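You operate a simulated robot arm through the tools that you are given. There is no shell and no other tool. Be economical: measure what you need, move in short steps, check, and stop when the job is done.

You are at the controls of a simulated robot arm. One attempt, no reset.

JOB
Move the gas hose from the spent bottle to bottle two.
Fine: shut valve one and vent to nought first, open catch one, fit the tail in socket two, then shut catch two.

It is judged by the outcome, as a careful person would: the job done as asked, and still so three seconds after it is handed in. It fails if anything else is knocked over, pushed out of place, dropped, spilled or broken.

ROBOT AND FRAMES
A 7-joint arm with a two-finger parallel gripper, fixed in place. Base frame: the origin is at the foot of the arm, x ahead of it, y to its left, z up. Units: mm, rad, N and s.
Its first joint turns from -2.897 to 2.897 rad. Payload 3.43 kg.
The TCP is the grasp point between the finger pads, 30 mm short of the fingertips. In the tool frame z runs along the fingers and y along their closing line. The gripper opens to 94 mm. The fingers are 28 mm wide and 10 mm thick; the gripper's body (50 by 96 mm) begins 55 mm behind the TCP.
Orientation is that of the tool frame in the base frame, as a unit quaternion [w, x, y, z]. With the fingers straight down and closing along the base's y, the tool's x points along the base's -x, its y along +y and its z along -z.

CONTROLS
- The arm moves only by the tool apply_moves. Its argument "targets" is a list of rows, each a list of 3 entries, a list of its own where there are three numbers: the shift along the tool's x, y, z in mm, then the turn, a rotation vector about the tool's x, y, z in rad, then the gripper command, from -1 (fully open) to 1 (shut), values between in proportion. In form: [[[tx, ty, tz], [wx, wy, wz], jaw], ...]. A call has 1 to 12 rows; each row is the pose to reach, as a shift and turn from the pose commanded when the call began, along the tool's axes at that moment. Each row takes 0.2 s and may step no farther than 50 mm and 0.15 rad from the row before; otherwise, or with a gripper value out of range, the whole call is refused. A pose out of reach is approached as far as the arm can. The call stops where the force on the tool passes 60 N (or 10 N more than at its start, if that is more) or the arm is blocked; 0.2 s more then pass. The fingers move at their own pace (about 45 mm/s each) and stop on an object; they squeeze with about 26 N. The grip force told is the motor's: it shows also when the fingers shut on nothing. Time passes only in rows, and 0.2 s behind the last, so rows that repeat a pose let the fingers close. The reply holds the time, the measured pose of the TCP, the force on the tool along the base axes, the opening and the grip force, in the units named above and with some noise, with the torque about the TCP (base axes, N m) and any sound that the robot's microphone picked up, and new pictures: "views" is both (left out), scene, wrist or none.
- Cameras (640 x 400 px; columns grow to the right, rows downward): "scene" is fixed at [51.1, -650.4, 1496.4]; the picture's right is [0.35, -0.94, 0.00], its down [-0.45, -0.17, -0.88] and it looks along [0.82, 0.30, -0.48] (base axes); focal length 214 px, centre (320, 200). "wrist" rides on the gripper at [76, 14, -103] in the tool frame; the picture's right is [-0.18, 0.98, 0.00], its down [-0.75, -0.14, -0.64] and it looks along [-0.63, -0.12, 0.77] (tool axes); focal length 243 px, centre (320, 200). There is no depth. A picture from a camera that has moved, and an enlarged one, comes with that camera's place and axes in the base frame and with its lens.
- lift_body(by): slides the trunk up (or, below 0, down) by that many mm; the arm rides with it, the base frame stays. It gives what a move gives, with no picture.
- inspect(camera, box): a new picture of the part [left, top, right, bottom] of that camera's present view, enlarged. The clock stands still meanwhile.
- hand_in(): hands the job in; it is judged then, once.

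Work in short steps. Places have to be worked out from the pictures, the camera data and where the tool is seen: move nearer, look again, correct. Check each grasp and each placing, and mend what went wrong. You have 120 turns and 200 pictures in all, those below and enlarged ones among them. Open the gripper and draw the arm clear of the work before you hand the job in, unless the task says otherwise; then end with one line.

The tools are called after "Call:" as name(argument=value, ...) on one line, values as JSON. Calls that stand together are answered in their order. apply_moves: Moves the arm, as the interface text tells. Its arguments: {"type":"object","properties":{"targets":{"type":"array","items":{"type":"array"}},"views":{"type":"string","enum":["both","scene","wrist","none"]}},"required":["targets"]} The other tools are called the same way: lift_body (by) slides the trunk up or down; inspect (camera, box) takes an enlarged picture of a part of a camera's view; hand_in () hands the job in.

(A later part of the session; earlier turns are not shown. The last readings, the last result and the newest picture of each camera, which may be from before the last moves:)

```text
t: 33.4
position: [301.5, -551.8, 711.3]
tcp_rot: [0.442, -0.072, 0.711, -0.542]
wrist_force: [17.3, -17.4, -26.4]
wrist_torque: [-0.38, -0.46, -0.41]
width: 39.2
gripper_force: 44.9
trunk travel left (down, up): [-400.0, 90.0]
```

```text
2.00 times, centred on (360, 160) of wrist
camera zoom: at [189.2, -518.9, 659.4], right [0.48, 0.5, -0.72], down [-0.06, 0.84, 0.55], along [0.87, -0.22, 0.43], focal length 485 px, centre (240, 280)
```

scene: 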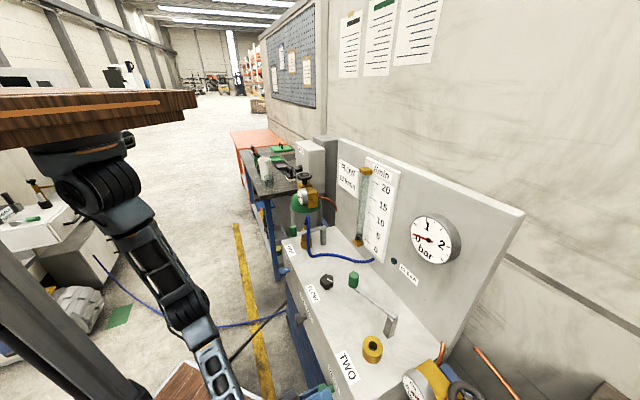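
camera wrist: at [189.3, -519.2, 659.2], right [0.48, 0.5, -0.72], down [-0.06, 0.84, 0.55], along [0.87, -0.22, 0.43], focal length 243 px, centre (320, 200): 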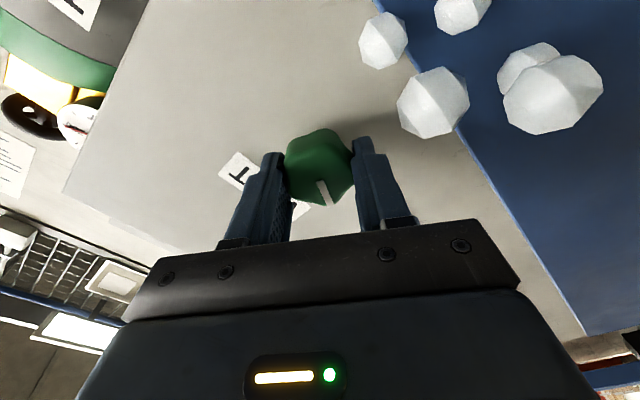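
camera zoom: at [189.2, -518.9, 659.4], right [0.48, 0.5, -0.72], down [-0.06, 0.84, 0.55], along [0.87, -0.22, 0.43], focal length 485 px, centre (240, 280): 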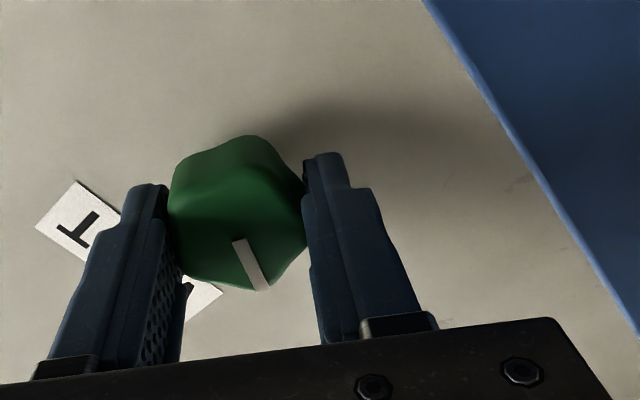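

The gauge reads 0. I turn VENT back shut as found, which also tests that the line stays at 0 with valve one closed.

Call:
apply_moves(targets=[[[0, 0, 0], [0, 0, 0.13], 1], [[0.5, 0.5, 0], [0, 0, 0.26], 1], [[1, 1, 0], [0, 0, 0.39], 1], [[1.5, 1.5, 0], [0, 0, 0.52], 1], [[2, 2, 0], [0, 0, 0.65], 1], [[2, 2, 0], [0, 0, 0.78], 1], [[2, 2, 0], [0, 0, 0.9], 1], [[2, 2, 0], [0, 0, 1.02], 1]])

Call:
inspect(camera="scene", box=[340, 190, 500, 290])

```text
t: 35.2
position: [300.0, -554.2, 711.7]
tcp_rot: [0.652, 0.284, 0.654, -0.259]
wrist_force: [17.8, 11.1, 11.6]
wrist_torque: [0.12, 0.03, 1.08]
width: 38.4
gripper_force: 44.6
trunk travel left (down, up): [-400.0, 90.0]
camera wrist: at [238.7, -468.6, 637.2], right [0.69, 0.69, 0.22], down [-0.56, 0.33, 0.76], along [0.45, -0.65, 0.61], focal length 243 px, centre (320, 200)
```

scene: 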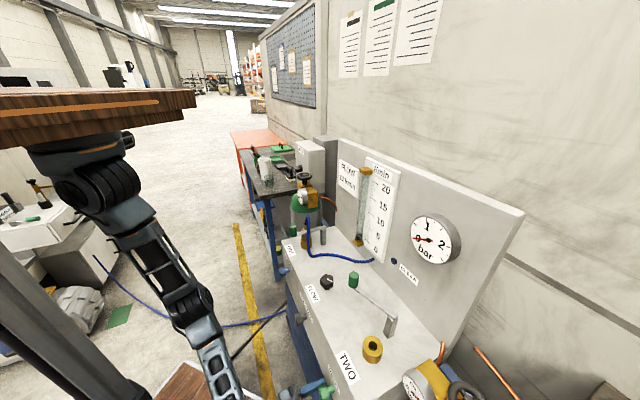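
wrist: 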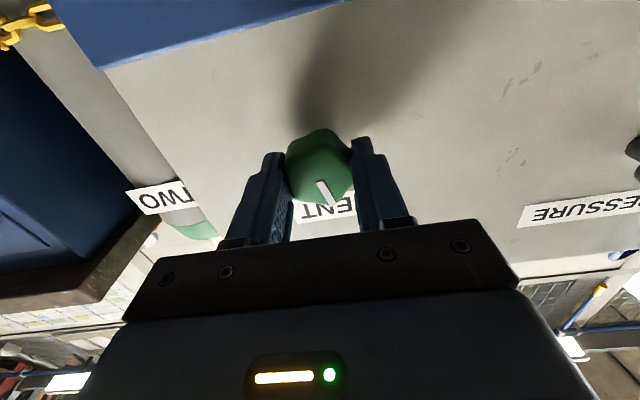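

```text
4.00 times, centred on (420, 240) of scene
camera zoom: at [51.1, -650.4, 1496.4], right [0.35, -0.94, 0.0], down [-0.45, -0.17, -0.88], along [0.82, 0.3, -0.48], focal length 858 px, centre (-80, 40)
```

zoom: 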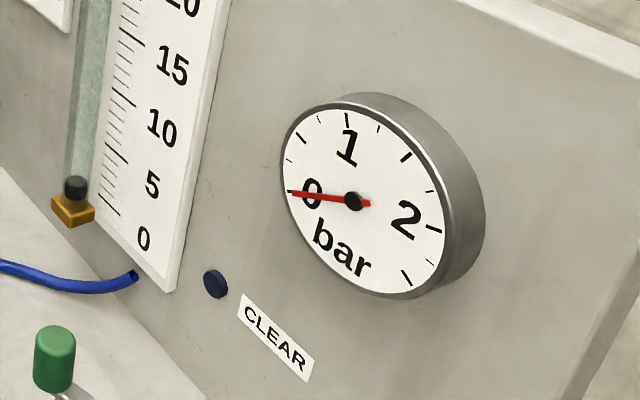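

The vent is at its shut stop and the gauge still reads 0. I release and back off.

Call:
apply_moves(targets=[[[0, 0, 0], [0, 0, 0], -1], [[0, 0, 0], [0, 0, 0], -1], [[0, 0, 0], [0, 0, 0], -1], [[0, 0, -40], [0, 0, 0], -1], [[0, 0, -75], [0, 0, 0], -1]], views="wrist")

Call:
inspect(camera="scene", box=[340, 190, 500, 290])

```text
t: 36.4
position: [245.9, -500.1, 712.4]
tcp_rot: [0.651, 0.285, 0.654, -0.259]
wrist_force: [0.1, -0.3, -0.5]
wrist_torque: [0.02, -0.02, 0.0]
width: 94.1
gripper_force: 0.1
trunk travel left (down, up): [-400.0, 90.0]
camera wrist: at [185.1, -414.6, 637.5], right [0.7, 0.69, 0.21], down [-0.56, 0.33, 0.76], along [0.45, -0.65, 0.61], focal length 243 px, centre (320, 200)
```

wrist: 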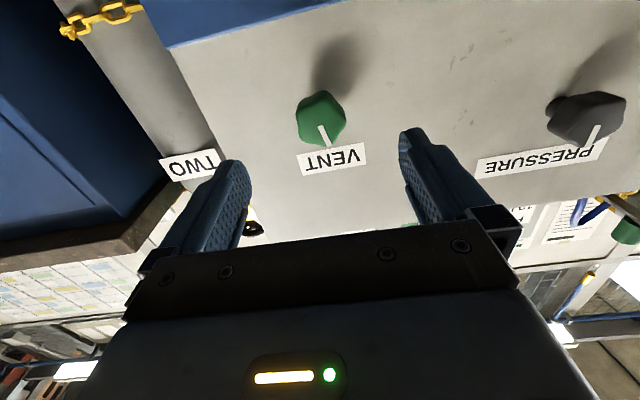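

```text
4.00 times, centred on (420, 240) of scene
camera zoom: at [51.1, -650.4, 1496.4], right [0.35, -0.94, 0.0], down [-0.45, -0.17, -0.88], along [0.82, 0.3, -0.48], focal length 858 px, centre (-80, 40)
```

zoom: 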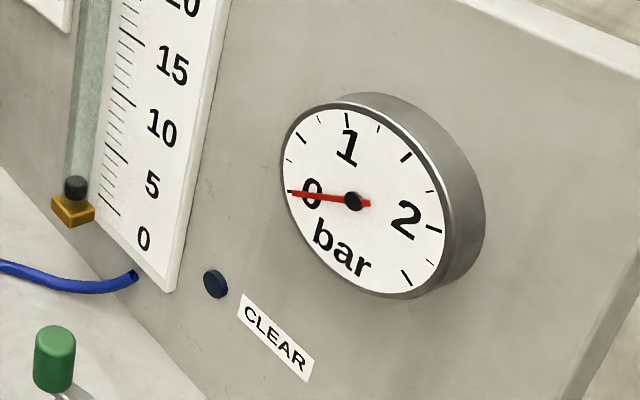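

VENT is shut and the pressure is 0. I now withdraw upward, pitching back toward vertical.

Call:
apply_moves(targets=[[[-20, 0, 0], [0, 0.13, 0], -1], [[-40, 0, 0], [0, 0.26, 0], -1], [[-70, 0, 0], [0, 0.39, 0], -1], [[-110, 0, 0], [0, 0.52, 0], -1], [[-150, 0, 0], [0, 0.65, 0], -1], [[-195, 0, 0], [0, 0.78, 0], -1], [[-240, 0, 0], [0, 0.9, 0], -1], [[-285, 0, 0], [0, 1.03, 0], -1], [[-330, 0, 0], [0, 1.16, 0], -1], [[-375, 0, 0], [0, 1.29, 0], -1], [[-420, 0, 0], [0, 1.42, 0], -1], [[-440, 0, 10], [0, 1.55, 0], -1]])

```text
t: 38.7
position: [407.2, -493.9, 1062.6]
tcp_rot: [0.25, 0.307, 0.914, 0.091]
wrist_force: [-1.0, -0.4, 0.3]
wrist_torque: [0.04, 0.02, -0.02]
width: 93.9
gripper_force: 0.1
trunk travel left (down, up): [-400.0, 90.0]
stopped in row 11: the arm was blocked; the commanded pose is now the measured one
camera wrist: at [309.5, -436.8, 1123.3], right [0.63, 0.67, 0.39], down [0.11, -0.58, 0.81], along [0.77, -0.47, -0.44], focal length 243 px, centre (320, 200)
```

scene: 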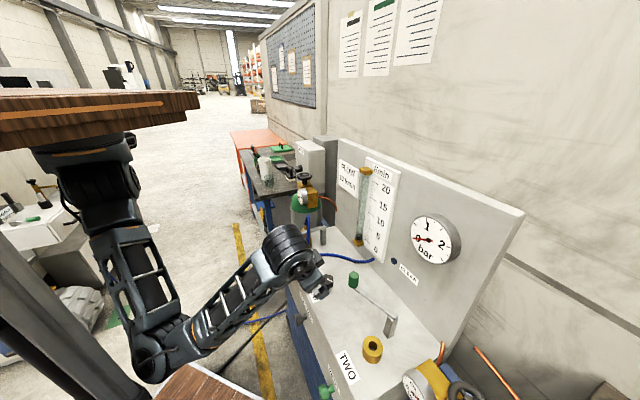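
wrist: 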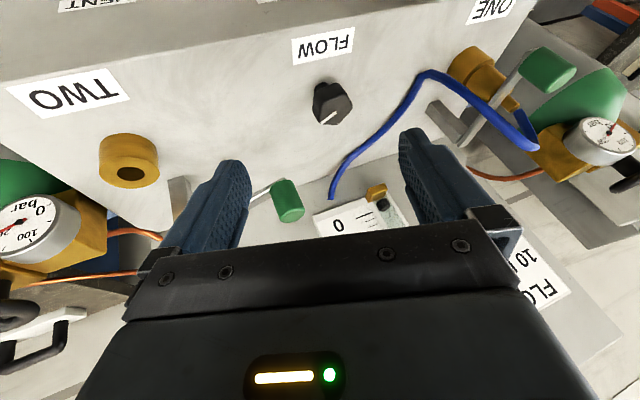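

The arm ended with its elbow low, and the hand is above the bench with nothing touched. I straighten the tool to vertical while moving up and outward, watching the configuration.

Call:
apply_moves(targets=[[[-15, 15, -7], [0.073, 0.08, 0.027], -1], [[-31, 31, -15], [0.146, 0.159, 0.054], -1], [[-46, 46, -22], [0.219, 0.239, 0.081], -1], [[-61, 61, -30], [0.292, 0.318, 0.108], -1], [[-77, 77, -37], [0.365, 0.398, 0.135], -1]])

```text
t: 39.5
position: [458.0, -461.1, 1063.0]
tcp_rot: [0.141, 0.347, 0.92, 0.112]
wrist_force: [0.0, 0.0, -0.6]
wrist_torque: [0.02, -0.01, 0.01]
width: 93.9
gripper_force: 0.1
trunk travel left (down, up): [-400.0, 90.0]
stopped in row 3: the arm was blocked; the commanded pose is now the measured one
camera wrist: at [378.3, -410.3, 1148.8], right [0.73, 0.6, 0.33], down [0.24, -0.68, 0.69], along [0.64, -0.43, -0.64], focal length 243 px, centre (320, 200)
```

scene: 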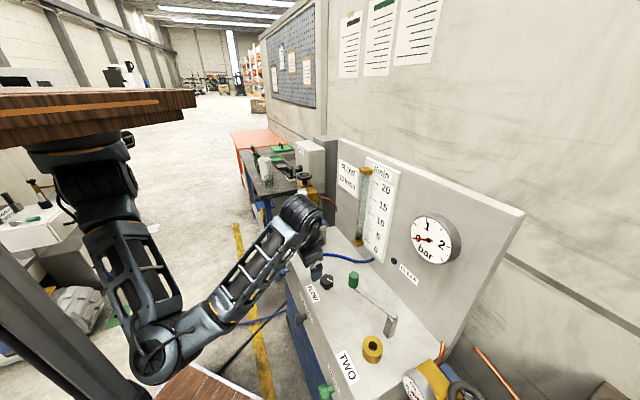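
wrist: 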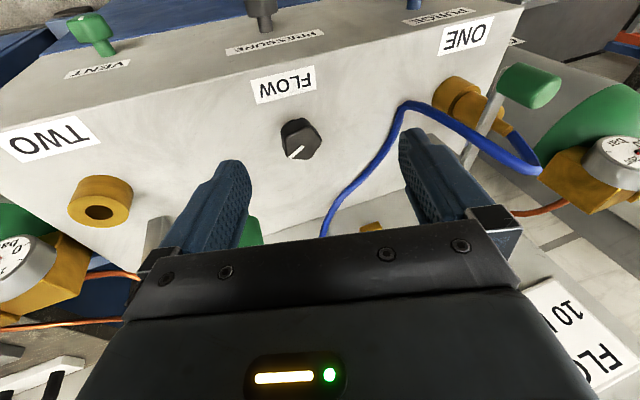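

Still blocked by the arm's own limits. I move outward and up without turning, so the arm straightens first.

Call:
apply_moves(targets=[[[-19, 18, -3], [0, 0, 0], -1], [[-39, 36, -6], [0, 0, 0], -1], [[-58, 55, -10], [0, 0, 0], -1], [[-78, 73, -13], [0, 0, 0], -1], [[-97, 91, -16], [0, 0, 0], -1]], views="scene")

```text
t: 40.7
position: [578.0, -461.3, 1123.7]
tcp_rot: [0.14, 0.347, 0.921, 0.111]
wrist_force: [-0.2, 0.0, 0.4]
wrist_torque: [0.0, 0.04, -0.01]
width: 94.1
gripper_force: 0.1
trunk travel left (down, up): [-400.0, 90.0]
```

scene: 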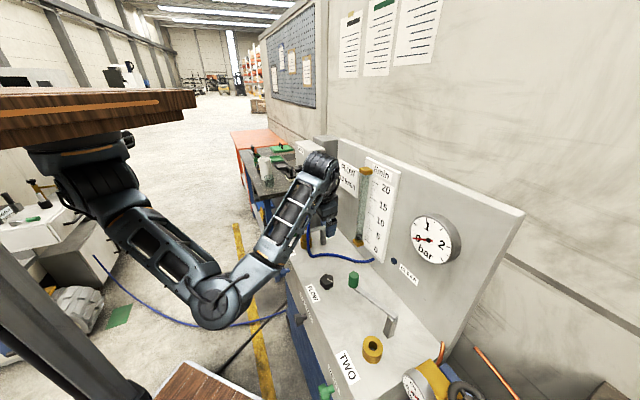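

That works. I continue outward and up while squaring the tool to vertical.

Call:
apply_moves(targets=[[[-18, 31, -9], [0.052, 0.029, 0.011], -1], [[-35, 62, -18], [0.105, 0.058, 0.021], -1], [[-53, 94, -26], [0.157, 0.087, 0.032], -1], [[-70, 125, -35], [0.209, 0.117, 0.043], -1], [[-88, 156, -44], [0.262, 0.146, 0.053], -1], [[-106, 187, -53], [0.314, 0.175, 0.064], -1]], views="scene")

```text
t: 42.1
position: [749.7, -399.2, 1249.2]
tcp_rot: [-0.002, 0.383, 0.924, 0.001]
wrist_force: [-1.0, -0.7, 0.2]
wrist_torque: [0.0, -0.07, 0.01]
width: 93.9
gripper_force: 0.1
trunk travel left (down, up): [-400.0, 90.0]
```

scene: 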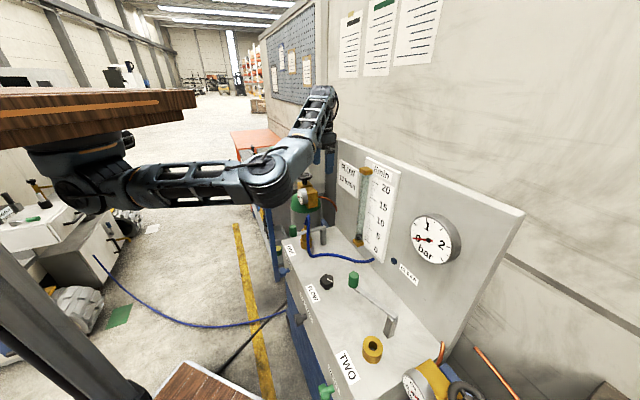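

The elbow is still lowish. I stretch out to the earlier extended pose to let the elbow come back up.

Call:
apply_moves(targets=[[[-1, 39, -10], [0, 0, 0], -1], [[-2, 78, -20], [0, 0, 0], -1], [[-3, 116, -40], [0, 0, 0], -1], [[-4, 155, -60], [0, 0, 0], -1], [[-4, 194, -80], [0, 0, 0], -1]], views="scene")

```text
t: 43.3
position: [890.9, -267.2, 1329.9]
tcp_rot: [-0.001, 0.383, 0.924, 0.0]
wrist_force: [0.0, -0.8, 0.7]
wrist_torque: [0.04, 0.0, 0.0]
width: 94.1
gripper_force: 0.0
trunk travel left (down, up): [-400.0, 90.0]
```

scene: 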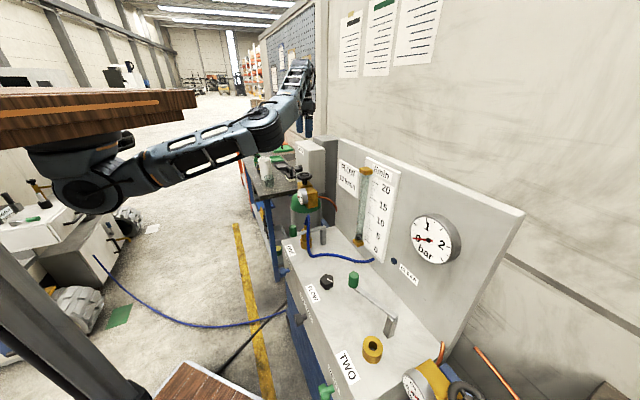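

Near the sockets the arm is nearly straight anyway, so this configuration should serve. I move to a viewpoint above and in front of socket one.

Call:
apply_moves(targets=[[[18, -26, 10], [0, 0, 0], -1], [[37, -53, 30], [0, 0, 0], -1], [[55, -79, 60], [0, 0, 0], -1], [[74, -106, 90], [0, 0, 0], -1], [[92, -132, 120], [0, 0, 0], -1], [[110, -159, 150], [0, 0, 0], -1], [[129, -185, 170], [0, 0, 0], -1]])

```text
t: 44.9
position: [667.6, -304.9, 1157.6]
tcp_rot: [0.001, 0.383, 0.924, 0.0]
wrist_force: [0.5, 0.4, -1.1]
wrist_torque: [0.02, -0.04, -0.01]
width: 93.9
gripper_force: 0.1
trunk travel left (down, up): [-400.0, 90.0]
camera wrist: at [625.0, -241.8, 1259.9], right [0.83, 0.56, 0.0], down [0.43, -0.63, 0.64], along [0.36, -0.53, -0.77], focal length 243 px, centre (320, 200)
```

scene: 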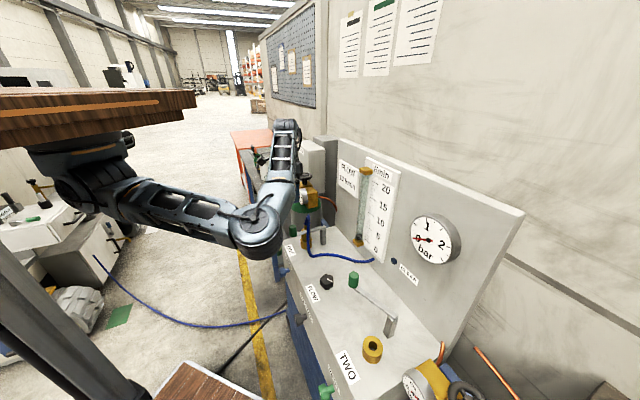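
wrist: 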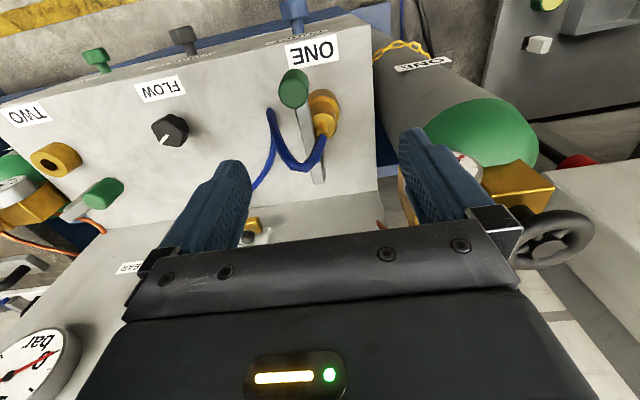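

I enlarge socket one and catch one.

Call:
inspect(camera="wrist", box=[240, 30, 400, 190])

Call:
inspect(camera="scene", box=[275, 210, 355, 260])

Call:
inspect(camera="wrist", box=[20, 120, 180, 220])

```text
2.50 times, centred on (320, 110) of wrist
camera zoom: at [625.0, -241.8, 1259.9], right [0.83, 0.56, 0.0], down [0.43, -0.63, 0.64], along [0.36, -0.53, -0.77], focal length 606 px, centre (320, 425)
```

zoom: 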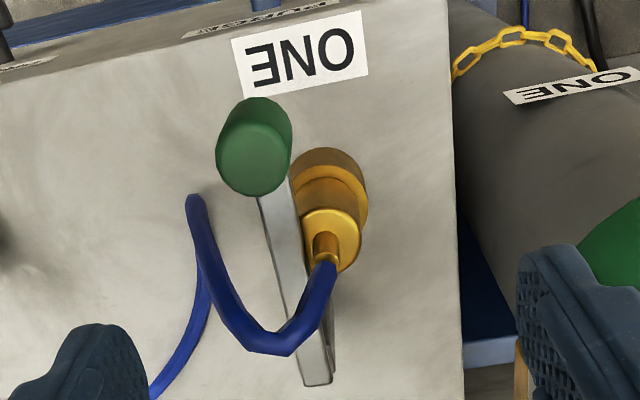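

```text
8.00 times, centred on (315, 235) of scene
camera zoom: at [51.1, -650.4, 1496.4], right [0.35, -0.94, 0.0], down [-0.45, -0.17, -0.88], along [0.82, 0.3, -0.48], focal length 1716 px, centre (360, -80)
```

zoom: 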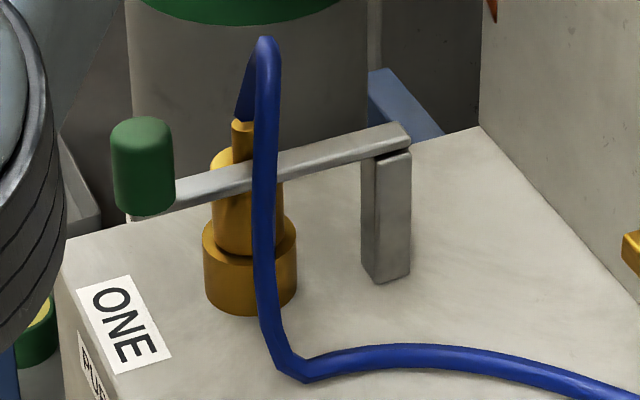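

```text
4.00 times, centred on (100, 170) of wrist
camera zoom: at [625.0, -241.8, 1259.9], right [0.83, 0.56, 0.0], down [0.43, -0.63, 0.64], along [0.36, -0.53, -0.77], focal length 970 px, centre (1200, 320)
```

zoom: 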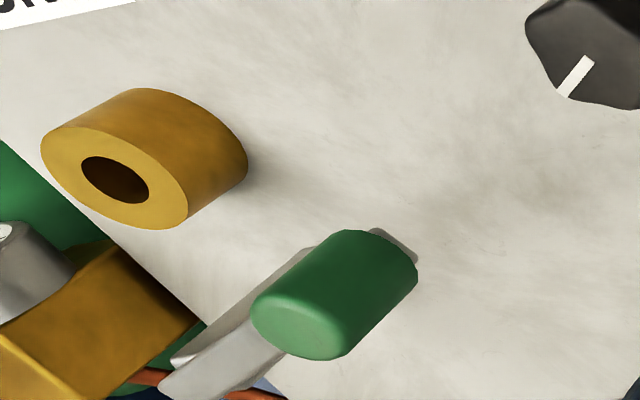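

Triangulation gives: handle one top (30 mm cylinder) at bench (u −233, n 683, z 1008), pivot one (−229, 820), tail one (−250, 743), handle two top (68, 770, 1008), pivot two (195, 818), socket two (212, 745). I move over handle one, stopping short.

Call:
apply_moves(targets=[[[2, -12, 30], [0, 0, 0], -0.3], [[5, -23, 60], [0, 0, 0], -0.3], [[5, -23, 90], [0, 0, 0], -0.3], [[5, -23, 115], [0, 0, 0], -0.3]])

```text
t: 45.9
position: [649.6, -318.2, 1042.6]
tcp_rot: [0.0, 0.384, 0.924, 0.001]
wrist_force: [-0.6, 0.2, 0.4]
wrist_torque: [0.01, -0.02, 0.02]
width: 61.1
gripper_force: 0.0
trunk travel left (down, up): [-400.0, 90.0]
camera wrist: at [605.1, -254.4, 1145.4], right [0.83, 0.56, 0.0], down [0.43, -0.63, 0.64], along [0.36, -0.53, -0.77], focal length 243 px, centre (320, 200)
```

scene: 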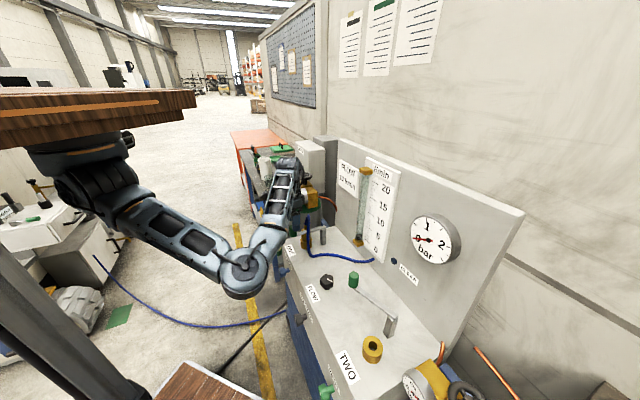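
wrist: 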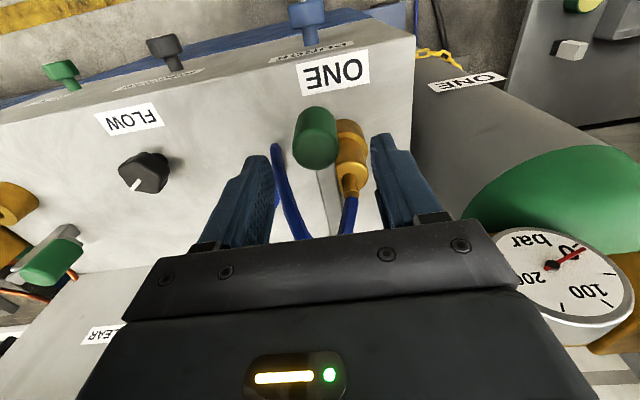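

Handle one is directly below the TCP. I descend 46 mm and grip.

Call:
apply_moves(targets=[[[3, -1, 25], [0, 0, 0], -0.3], [[3, -1, 46], [0, 0, 0], -0.3], [[3, -1, 46], [0, 0, 0], 1], [[3, -1, 46], [0, 0, 0], 1], [[3, -1, 46], [0, 0, 0], 1]], views="wrist")

```text
t: 47.1
position: [644.6, -318.1, 997.5]
tcp_rot: [-0.001, 0.384, 0.923, 0.001]
wrist_force: [-8.9, -7.1, -4.0]
wrist_torque: [-0.3, 0.5, -0.22]
width: 29.4
gripper_force: 35.2
trunk travel left (down, up): [-400.0, 90.0]
camera wrist: at [602.3, -253.7, 1099.8], right [0.83, 0.56, 0.0], down [0.43, -0.63, 0.64], along [0.36, -0.53, -0.77], focal length 243 px, centre (320, 200)
```

wrist: 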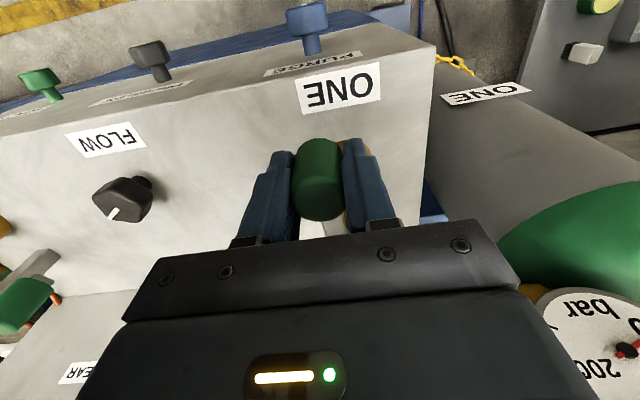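

Gripped at 29 mm. I swing the lever toward +u along its arc about the pivot, first 0.42 rad.

Call:
apply_moves(targets=[[[-0.4, -10, 0], [0, 0, -0.07], 1], [[-1.4, -19.4, 0], [0, 0, -0.14], 1], [[-5.4, -38.4, 0], [0, 0, -0.28], 1], [[-12, -56.7, 0], [0, 0, -0.42], 1]])

```text
t: 48.1
position: [614.7, -364.5, 996.0]
tcp_rot: [0.002, 0.181, 0.983, 0.001]
wrist_force: [5.0, -1.1, 10.3]
wrist_torque: [-0.3, 0.55, 0.11]
width: 29.1
gripper_force: 44.8
trunk travel left (down, up): [-400.0, 90.0]
camera wrist: at [548.9, -324.7, 1099.4], right [0.52, 0.85, 0.0], down [0.65, -0.4, 0.64], along [0.55, -0.34, -0.77], focal length 243 px, centre (320, 200)
```

scene: 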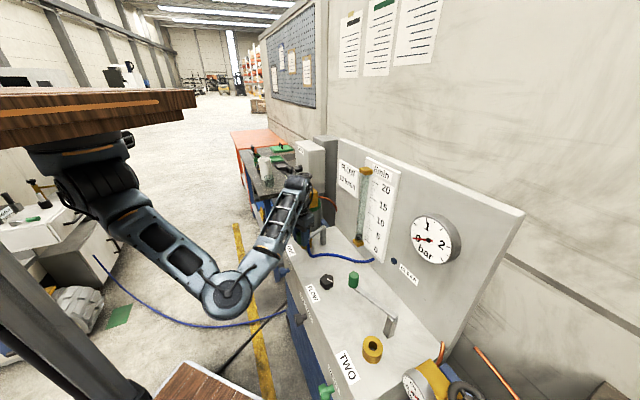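
wrist: 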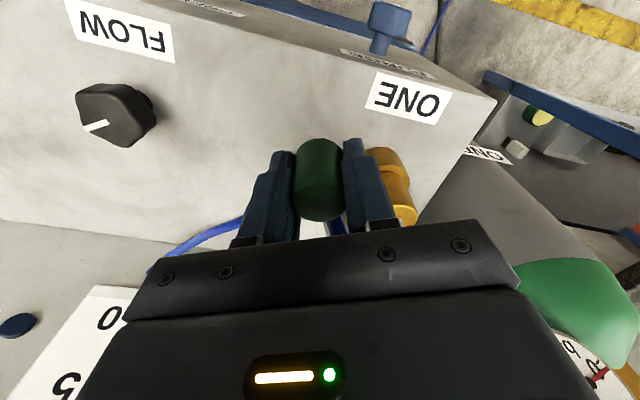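

The lever follows with low force. I continue about 0.75 rad more.

Call:
apply_moves(targets=[[[-1.4, -19.4, 0], [0, 0, -0.14], 1], [[-5.4, -38.4, 0], [0, 0, -0.28], 1], [[-12, -56.7, 0], [0, 0, -0.42], 1], [[-21.2, -73.8, 0], [0, 0, -0.56], 1], [[-32.7, -89.5, 0], [0, 0, -0.7], 1], [[-36, -93.5, 0], [0, 0, -0.74], 1]])

```text
t: 49.5
position: [617.7, -464.7, 996.3]
tcp_rot: [0.001, -0.188, 0.982, 0.0]
wrist_force: [29.9, 13.7, 17.5]
wrist_torque: [-0.45, -0.43, -0.02]
width: 29.2
gripper_force: 44.7
trunk travel left (down, up): [-400.0, 90.0]
camera wrist: at [540.9, -478.5, 1098.6], right [-0.19, 0.98, 0.0], down [0.75, 0.15, 0.64], along [0.63, 0.12, -0.76], focal length 243 px, centre (320, 200)
```

scene: 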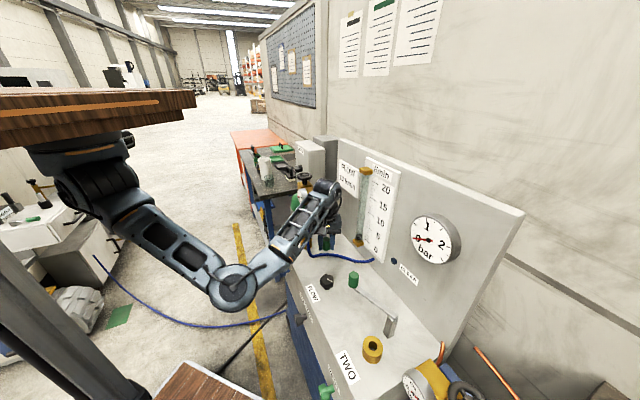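
wrist: 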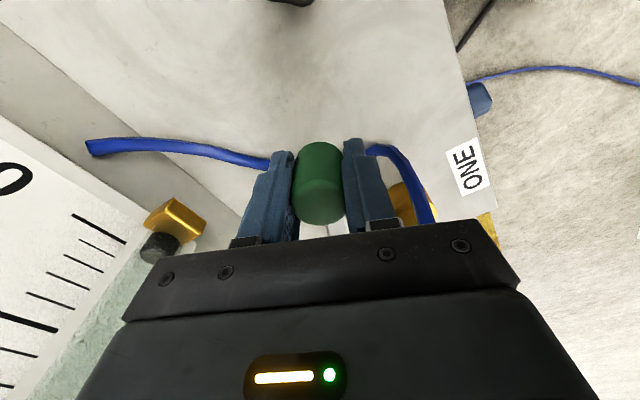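

The force now builds at the stop, at ~66° open like catch two. I open the fingers a little and rise.

Call:
apply_moves(targets=[[[0, 0, 0], [0, 0, 0], 0.05], [[0, 0, 0], [0, 0, 0], 0.05], [[0, 0, -40], [0, 0, 0], 0.05], [[0, 0, -80], [0, 0, 0], 0.05], [[0, 0, -120], [0, 0, 0], 0.05]])

```text
t: 50.7
position: [615.6, -464.9, 1117.1]
tcp_rot: [0.001, -0.186, 0.983, 0.002]
wrist_force: [0.5, 0.0, -0.1]
wrist_torque: [-0.02, 0.01, 0.0]
width: 44.5
gripper_force: 0.0
trunk travel left (down, up): [-400.0, 90.0]
camera wrist: at [539.0, -479.1, 1218.9], right [-0.19, 0.98, 0.0], down [0.75, 0.14, 0.64], along [0.63, 0.12, -0.77], focal length 243 px, centre (320, 200)
```

scene: 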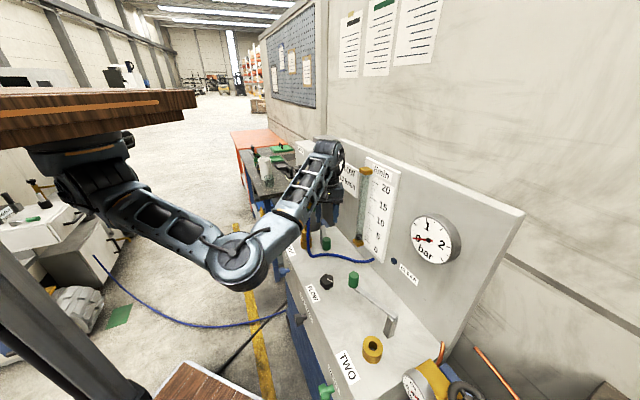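
wrist: 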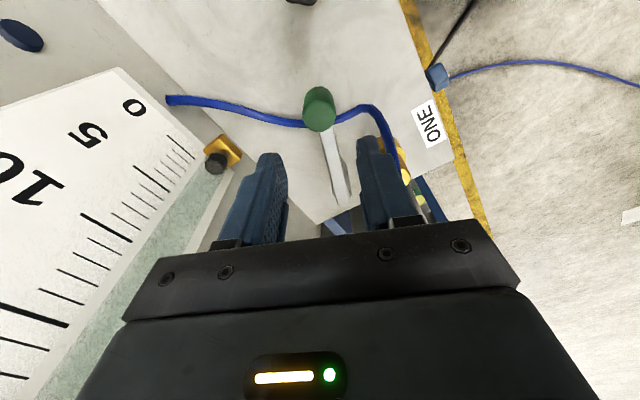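

Catch one stands open like catch two. The hose now runs under lever one, so later I'll carry the tail around the front of the lever. I go to a view position in front of the tail, with the yaw squared to the bench again.

Call:
apply_moves(targets=[[[-11, 22, -5], [0, 0, 0.145], -0.3], [[-22, 43, -5], [0, 0, 0.29], -0.3], [[-33, 65, -5], [0, 0, 0.435], -0.3], [[-44, 87, -5], [0, 0, 0.58], -0.3], [[-54, 108, -5], [0, 0, 0.725], -0.3], [[-65, 130, -5], [0, 0, 0.87], -0.3], [[-76, 151, -5], [0, 0, 1.015], -0.3], [[-87, 173, -5], [0, 0, 1.16], -0.3]])

```text
t: 52.5
position: [633.9, -273.0, 1121.7]
tcp_rot: [0.0, 0.384, 0.923, 0.001]
wrist_force: [0.4, -0.6, 0.2]
wrist_torque: [0.0, -0.03, 0.05]
width: 61.1
gripper_force: 0.1
trunk travel left (down, up): [-400.0, 90.0]
camera wrist: at [589.3, -209.0, 1224.3], right [0.83, 0.56, 0.0], down [0.43, -0.64, 0.64], along [0.36, -0.53, -0.77], focal length 243 px, centre (320, 200)
```

scene: 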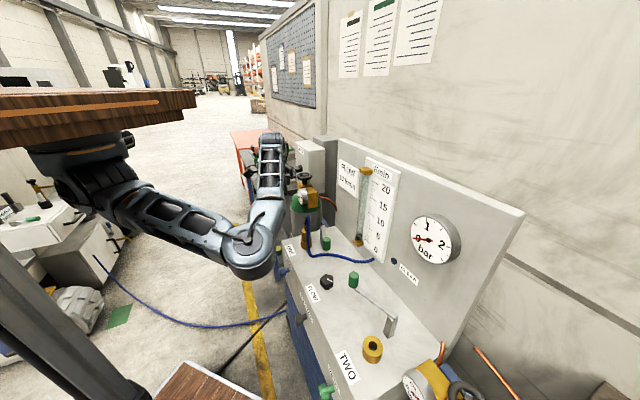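
wrist: 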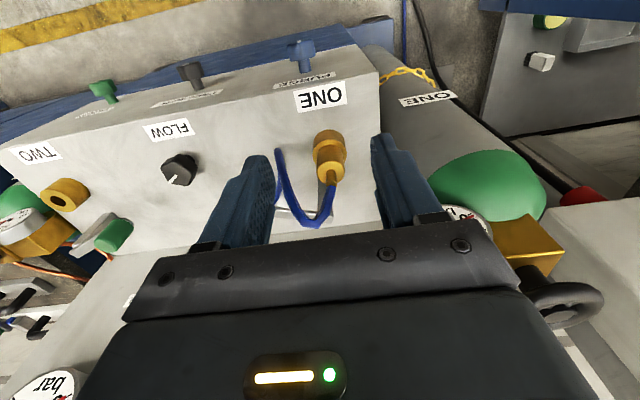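

I pitch the tool 45° forward here, so the hose will clear the palm, and look.

Call:
apply_moves(targets=[[[5, 0, 0], [0, -0.13, 0], -0.3], [[10, 0, 0], [0, -0.26, 0], -0.3], [[10, 0, 5], [0, -0.39, 0], -0.3], [[10, 0, 10], [0, -0.52, 0], -0.3], [[10, 0, 15], [0, -0.65, 0], -0.3], [[10, 0, 20], [0, -0.785, 0], -0.3]])

Call:
inspect(camera="scene", box=[275, 210, 355, 260])

```text
t: 53.9
position: [641.6, -277.4, 1100.6]
tcp_rot: [0.354, 0.354, 0.853, -0.145]
wrist_force: [0.6, 0.4, 0.0]
wrist_torque: [0.0, 0.01, 0.0]
width: 61.1
gripper_force: 0.0
out of reach, approached as far as the arm can: row 6
trunk travel left (down, up): [-400.0, 90.0]
camera wrist: at [563.3, -178.3, 1117.7], right [0.79, 0.6, 0.13], down [-0.05, -0.16, 0.99], along [0.62, -0.78, -0.1], focal length 243 px, centre (320, 200)
```

scene: 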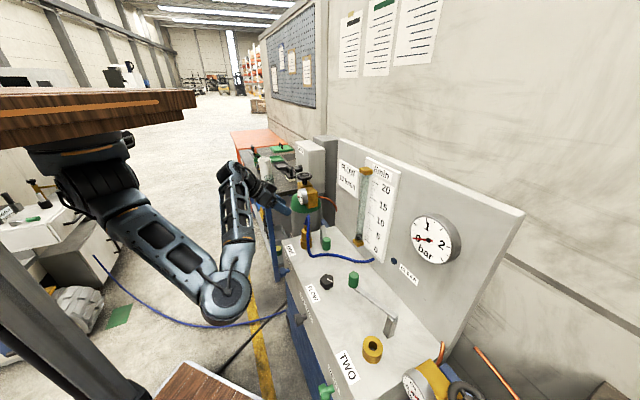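
wrist: 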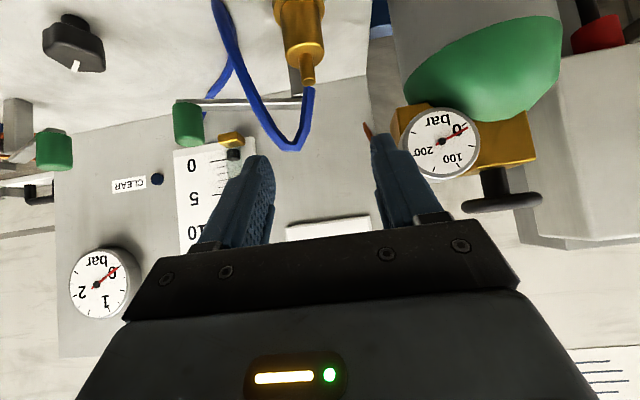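

```text
8.00 times, centred on (315, 235) of scene
camera zoom: at [51.1, -650.4, 1496.4], right [0.35, -0.94, 0.0], down [-0.45, -0.17, -0.88], along [0.82, 0.3, -0.48], focal length 1716 px, centre (360, -80)
```

zoom: 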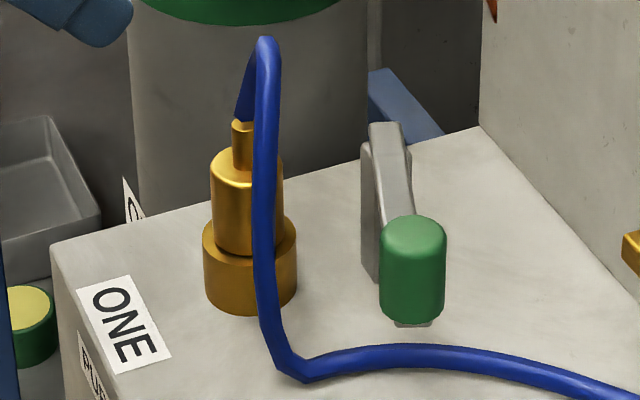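

The tail is clear: axis at u −252, n 743, body 907–958 mm high, Ø≈35, with the hose leaving the neck at ~980. I go to a pre-grasp on the 45° approach line.

Call:
apply_moves(targets=[[[14, -2, 22], [0, 0, 0], -0.3], [[28, -4, 45], [0, 0, 0], -0.3], [[42, -5.5, 68], [0, 0, 0], -0.3]])

```text
t: 54.7
position: [651.5, -294.4, 1021.1]
tcp_rot: [0.353, 0.354, 0.854, -0.146]
wrist_force: [-0.5, -0.9, 0.6]
wrist_torque: [-0.01, -0.01, 0.01]
width: 61.1
gripper_force: 0.1
trunk travel left (down, up): [-400.0, 90.0]
camera wrist: at [572.9, -195.1, 1040.1], right [0.79, 0.6, 0.13], down [-0.04, -0.16, 0.99], along [0.61, -0.78, -0.1], focal length 243 px, centre (320, 200)
```

scene: 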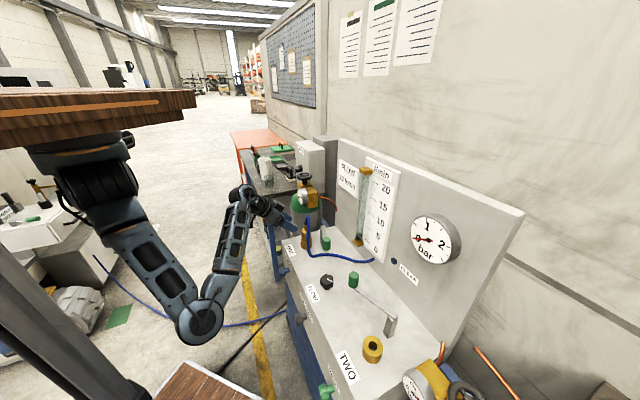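
wrist: 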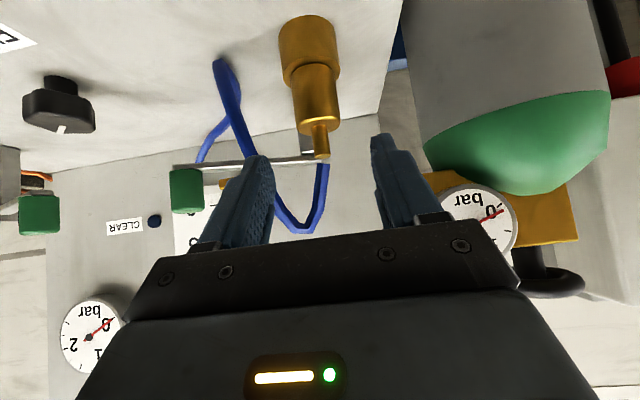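

It is well aligned in u. I advance 60 mm along the tool axis and look again.

Call:
apply_moves(targets=[[[0, 0, 30], [0, 0, 0], -0.3], [[0, 0, 60], [0, 0, 0], -0.3]])

Call:
inspect(camera="scene", box=[275, 200, 355, 250])

```text
t: 55.3
position: [681.7, -324.0, 978.5]
tcp_rot: [0.354, 0.354, 0.853, -0.145]
wrist_force: [-0.1, -0.2, -0.5]
wrist_torque: [0.0, 0.0, 0.01]
width: 61.1
gripper_force: 0.0
trunk travel left (down, up): [-400.0, 90.0]
camera wrist: at [603.4, -224.7, 997.5], right [0.79, 0.6, 0.13], down [-0.04, -0.16, 0.99], along [0.62, -0.78, -0.1], focal length 243 px, centre (320, 200)
```

scene: 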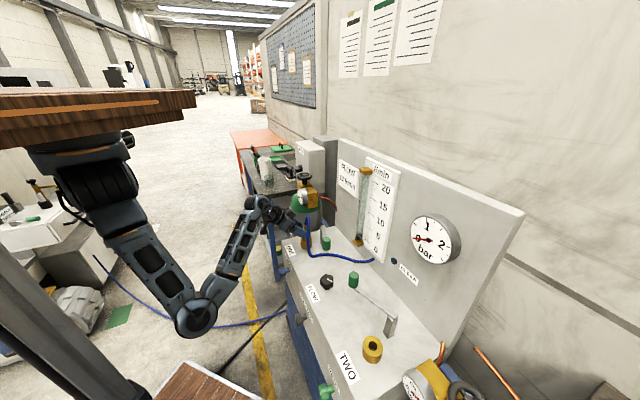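
wrist: 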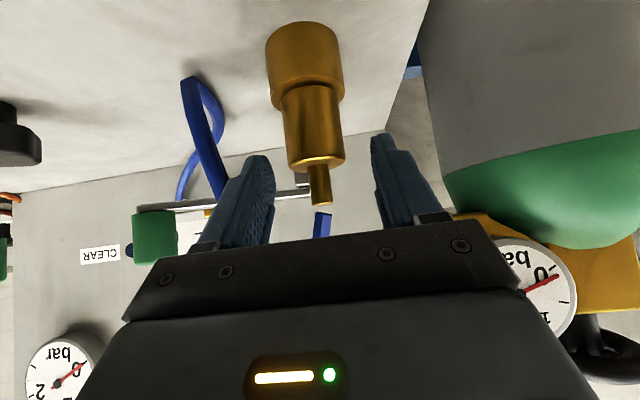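

```text
8.00 times, centred on (315, 225) of scene
camera zoom: at [51.1, -650.4, 1496.4], right [0.35, -0.94, 0.0], down [-0.45, -0.17, -0.88], along [0.82, 0.3, -0.48], focal length 1716 px, centre (360, 0)
```

zoom: 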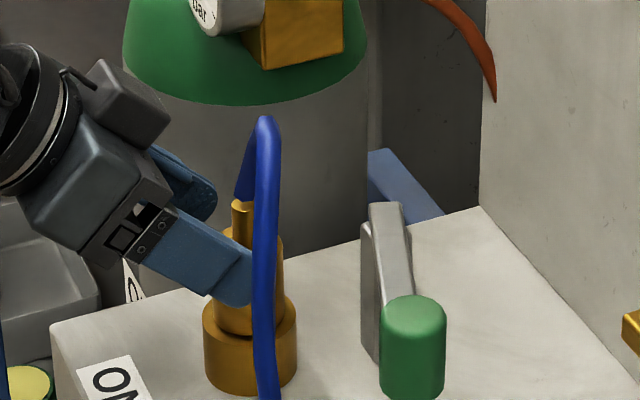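

I'm on line, so I advance the last 45 mm and close on the tail body.

Call:
apply_moves(targets=[[[0, 0, 25], [0, 0, 0], -0.3], [[1, 0, 45], [0, 0, 0], -0.3], [[1, 0, 45], [0, 0, 0], 1], [[1, 0, 45], [0, 0, 0], 1], [[1, 0, 45], [0, 0, 0], 1]])

Call:
inspect(camera="scene", box=[275, 200, 355, 250])

```text
t: 56.5
position: [702.9, -346.2, 946.9]
tcp_rot: [0.354, 0.354, 0.853, -0.145]
wrist_force: [-1.4, -1.5, 4.1]
wrist_torque: [-0.09, -0.02, -0.02]
width: 40.6
gripper_force: 25.3
trunk travel left (down, up): [-400.0, 90.0]
camera wrist: at [624.0, -246.6, 965.1], right [0.79, 0.6, 0.13], down [-0.05, -0.16, 0.99], along [0.61, -0.78, -0.1], focal length 243 px, centre (320, 200)
```

scene: 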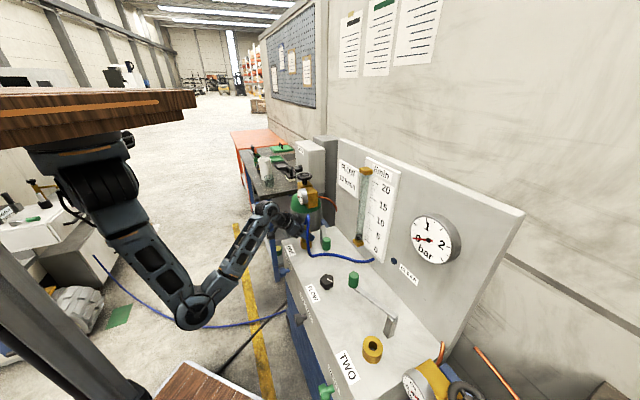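
wrist: 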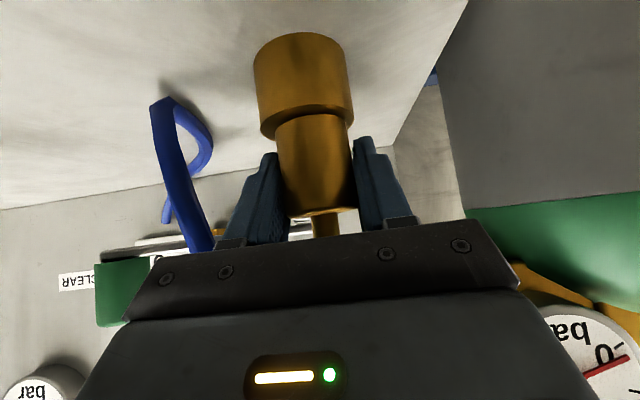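

```text
8.00 times, centred on (315, 225) of scene
camera zoom: at [51.1, -650.4, 1496.4], right [0.35, -0.94, 0.0], down [-0.45, -0.17, -0.88], along [0.82, 0.3, -0.48], focal length 1716 px, centre (360, 0)
```

zoom: 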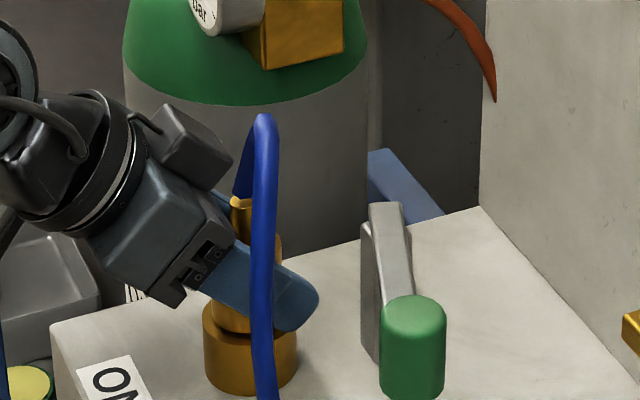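

The grip is closing on 40 mm. I let it settle and lift straight up 25 mm, watching the force.

Call:
apply_moves(targets=[[[0, 0, 0], [0, 0, 0], 1], [[0, 0, 0], [0, 0, 0], 1], [[-3.5, 0, -3.5], [0, 0, 0], 1], [[-9, 0, -9], [0, 0, 0], 1], [[-18, 0, -18], [0, 0, 0], 1]])

Call:
inspect(camera="scene", box=[275, 200, 355, 250])

```text
t: 57.7
position: [702.5, -346.4, 973.1]
tcp_rot: [0.353, 0.354, 0.854, -0.145]
wrist_force: [-0.4, -1.1, -2.0]
wrist_torque: [-0.01, -0.02, -0.01]
width: 40.3
gripper_force: 26.2
trunk travel left (down, up): [-400.0, 90.0]
camera wrist: at [624.1, -246.7, 991.0], right [0.79, 0.6, 0.13], down [-0.04, -0.16, 0.99], along [0.62, -0.78, -0.1], focal length 243 px, centre (320, 200)
```

scene: 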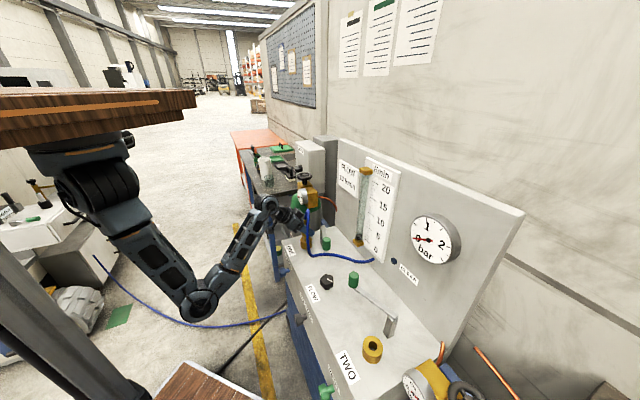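
wrist: 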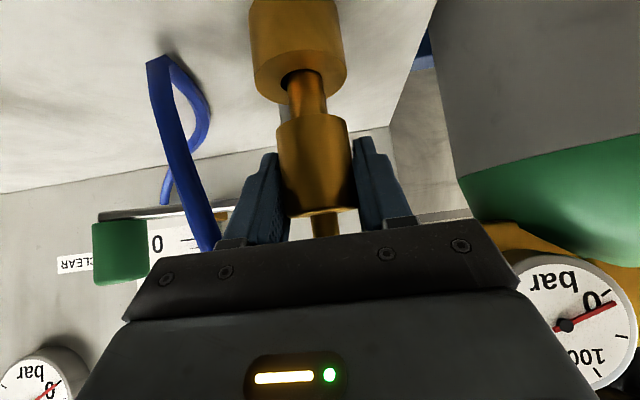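

```text
8.00 times, centred on (315, 225) of scene
camera zoom: at [51.1, -650.4, 1496.4], right [0.35, -0.94, 0.0], down [-0.45, -0.17, -0.88], along [0.82, 0.3, -0.48], focal length 1716 px, centre (360, 0)
```

zoom: 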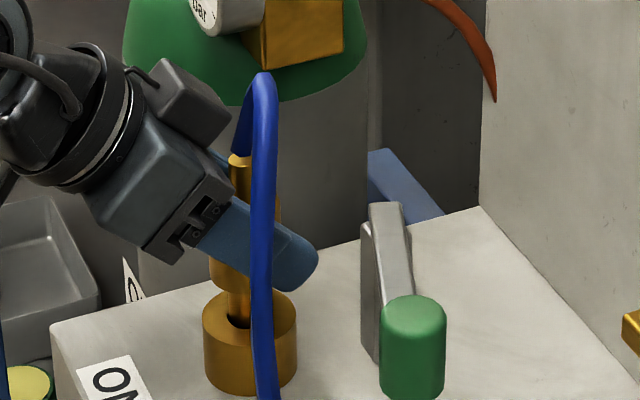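

The tail is free of socket one and well held, with the hose following. I lift another ~90 mm and ease toward the front.

Call:
apply_moves(targets=[[[-20, 0, -20], [0, 0, 0], 1], [[-40, 0, -40], [0, 0, 0], 1], [[-62, 0, -62], [0, 0, 0], 1], [[-44, 0, -80], [0, 0, 0], 1], [[-27, 0, -97], [0, 0, 0], 1]])

```text
t: 58.9
position: [667.6, -313.3, 1060.0]
tcp_rot: [0.352, 0.355, 0.853, -0.146]
wrist_force: [-0.3, 0.2, -1.9]
wrist_torque: [0.01, -0.01, -0.02]
width: 40.5
gripper_force: 26.1
trunk travel left (down, up): [-400.0, 90.0]
camera wrist: at [588.6, -212.6, 1078.7], right [0.79, 0.6, 0.13], down [-0.04, -0.16, 0.99], along [0.61, -0.78, -0.1], focal length 243 px, centre (320, 200)
```

scene: 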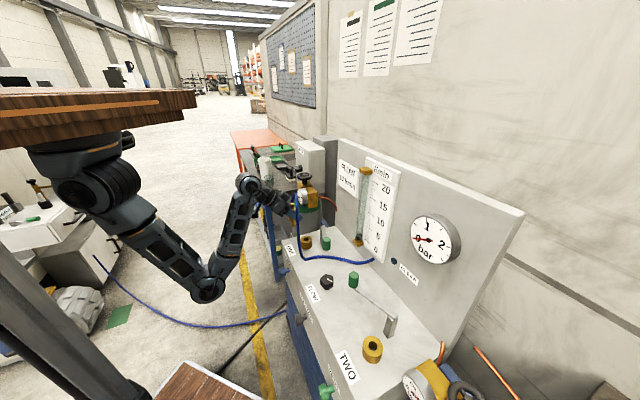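
wrist: 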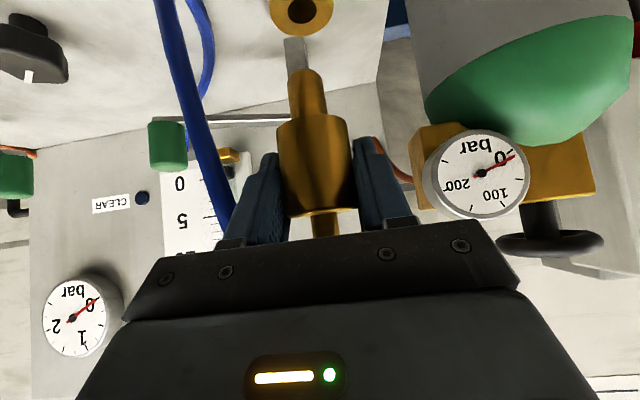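

All is well: the spigot with its grey tip is fully out. Now I traverse along the bench toward socket two.

Call:
apply_moves(targets=[[[0, -40, 0], [0, 0, 0], 1], [[0, -80, 0], [0, 0, 0], 1], [[0, -120, 0], [0, 0, 0], 1], [[0, -160, 0], [0, 0, 0], 1], [[0, -200, 0], [0, 0, 0], 1]])

```text
t: 60.1
position: [527.7, -454.2, 1059.1]
tcp_rot: [0.353, 0.354, 0.854, -0.145]
wrist_force: [1.2, 0.0, -2.5]
wrist_torque: [-0.01, 0.01, -0.03]
width: 40.8
gripper_force: 26.5
trunk travel left (down, up): [-400.0, 90.0]
camera wrist: at [448.1, -353.0, 1078.1], right [0.79, 0.6, 0.13], down [-0.04, -0.16, 0.99], along [0.62, -0.78, -0.1], focal length 243 px, centre (320, 200)
```

scene: 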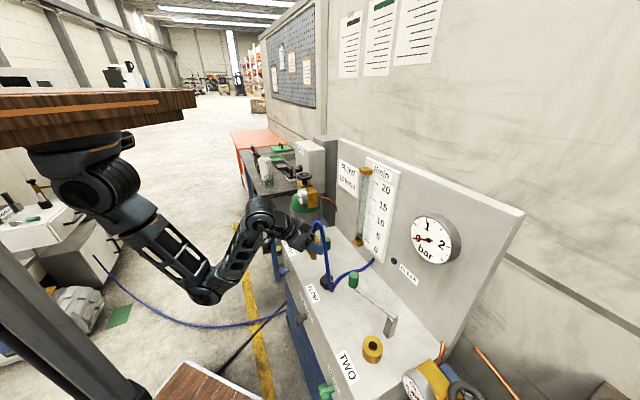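
wrist: 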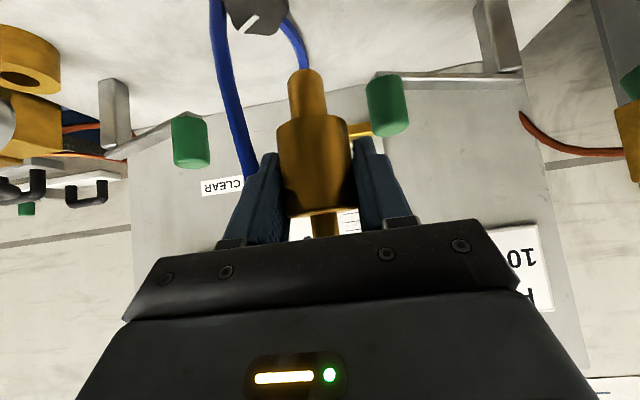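

The hose came clear of lever one. I continue along to above-front of socket two.

Call:
apply_moves(targets=[[[0, -45, 0], [0, 0, 0], 1], [[0, -90, 0], [0, 0, 0], 1], [[0, -135, 0], [0, 0, 0], 1], [[0, -180, 0], [0, 0, 0], 1], [[0, -225, 0], [0, 0, 0], 1], [[0, -262, 0], [0, 0, 0], 1]])

```text
t: 61.5
position: [340.7, -638.6, 1059.1]
tcp_rot: [0.353, 0.354, 0.854, -0.146]
wrist_force: [0.3, 0.9, -2.8]
wrist_torque: [0.0, 0.02, 0.0]
width: 40.4
gripper_force: 26.3
trunk travel left (down, up): [-400.0, 90.0]
camera wrist: at [262.4, -539.3, 1077.8], right [0.79, 0.6, 0.13], down [-0.04, -0.16, 0.99], along [0.62, -0.78, -0.1], focal length 243 px, centre (320, 200)
```

scene: 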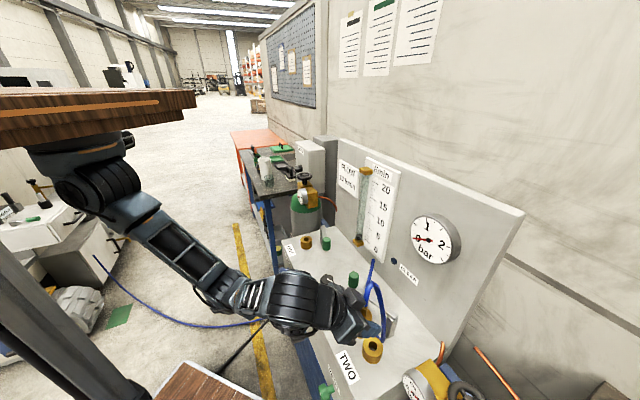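
wrist: 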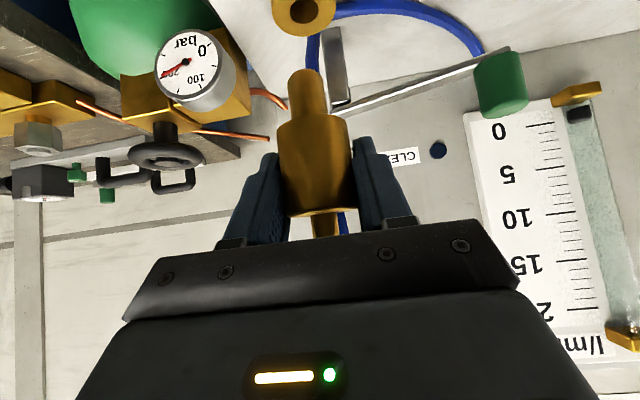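

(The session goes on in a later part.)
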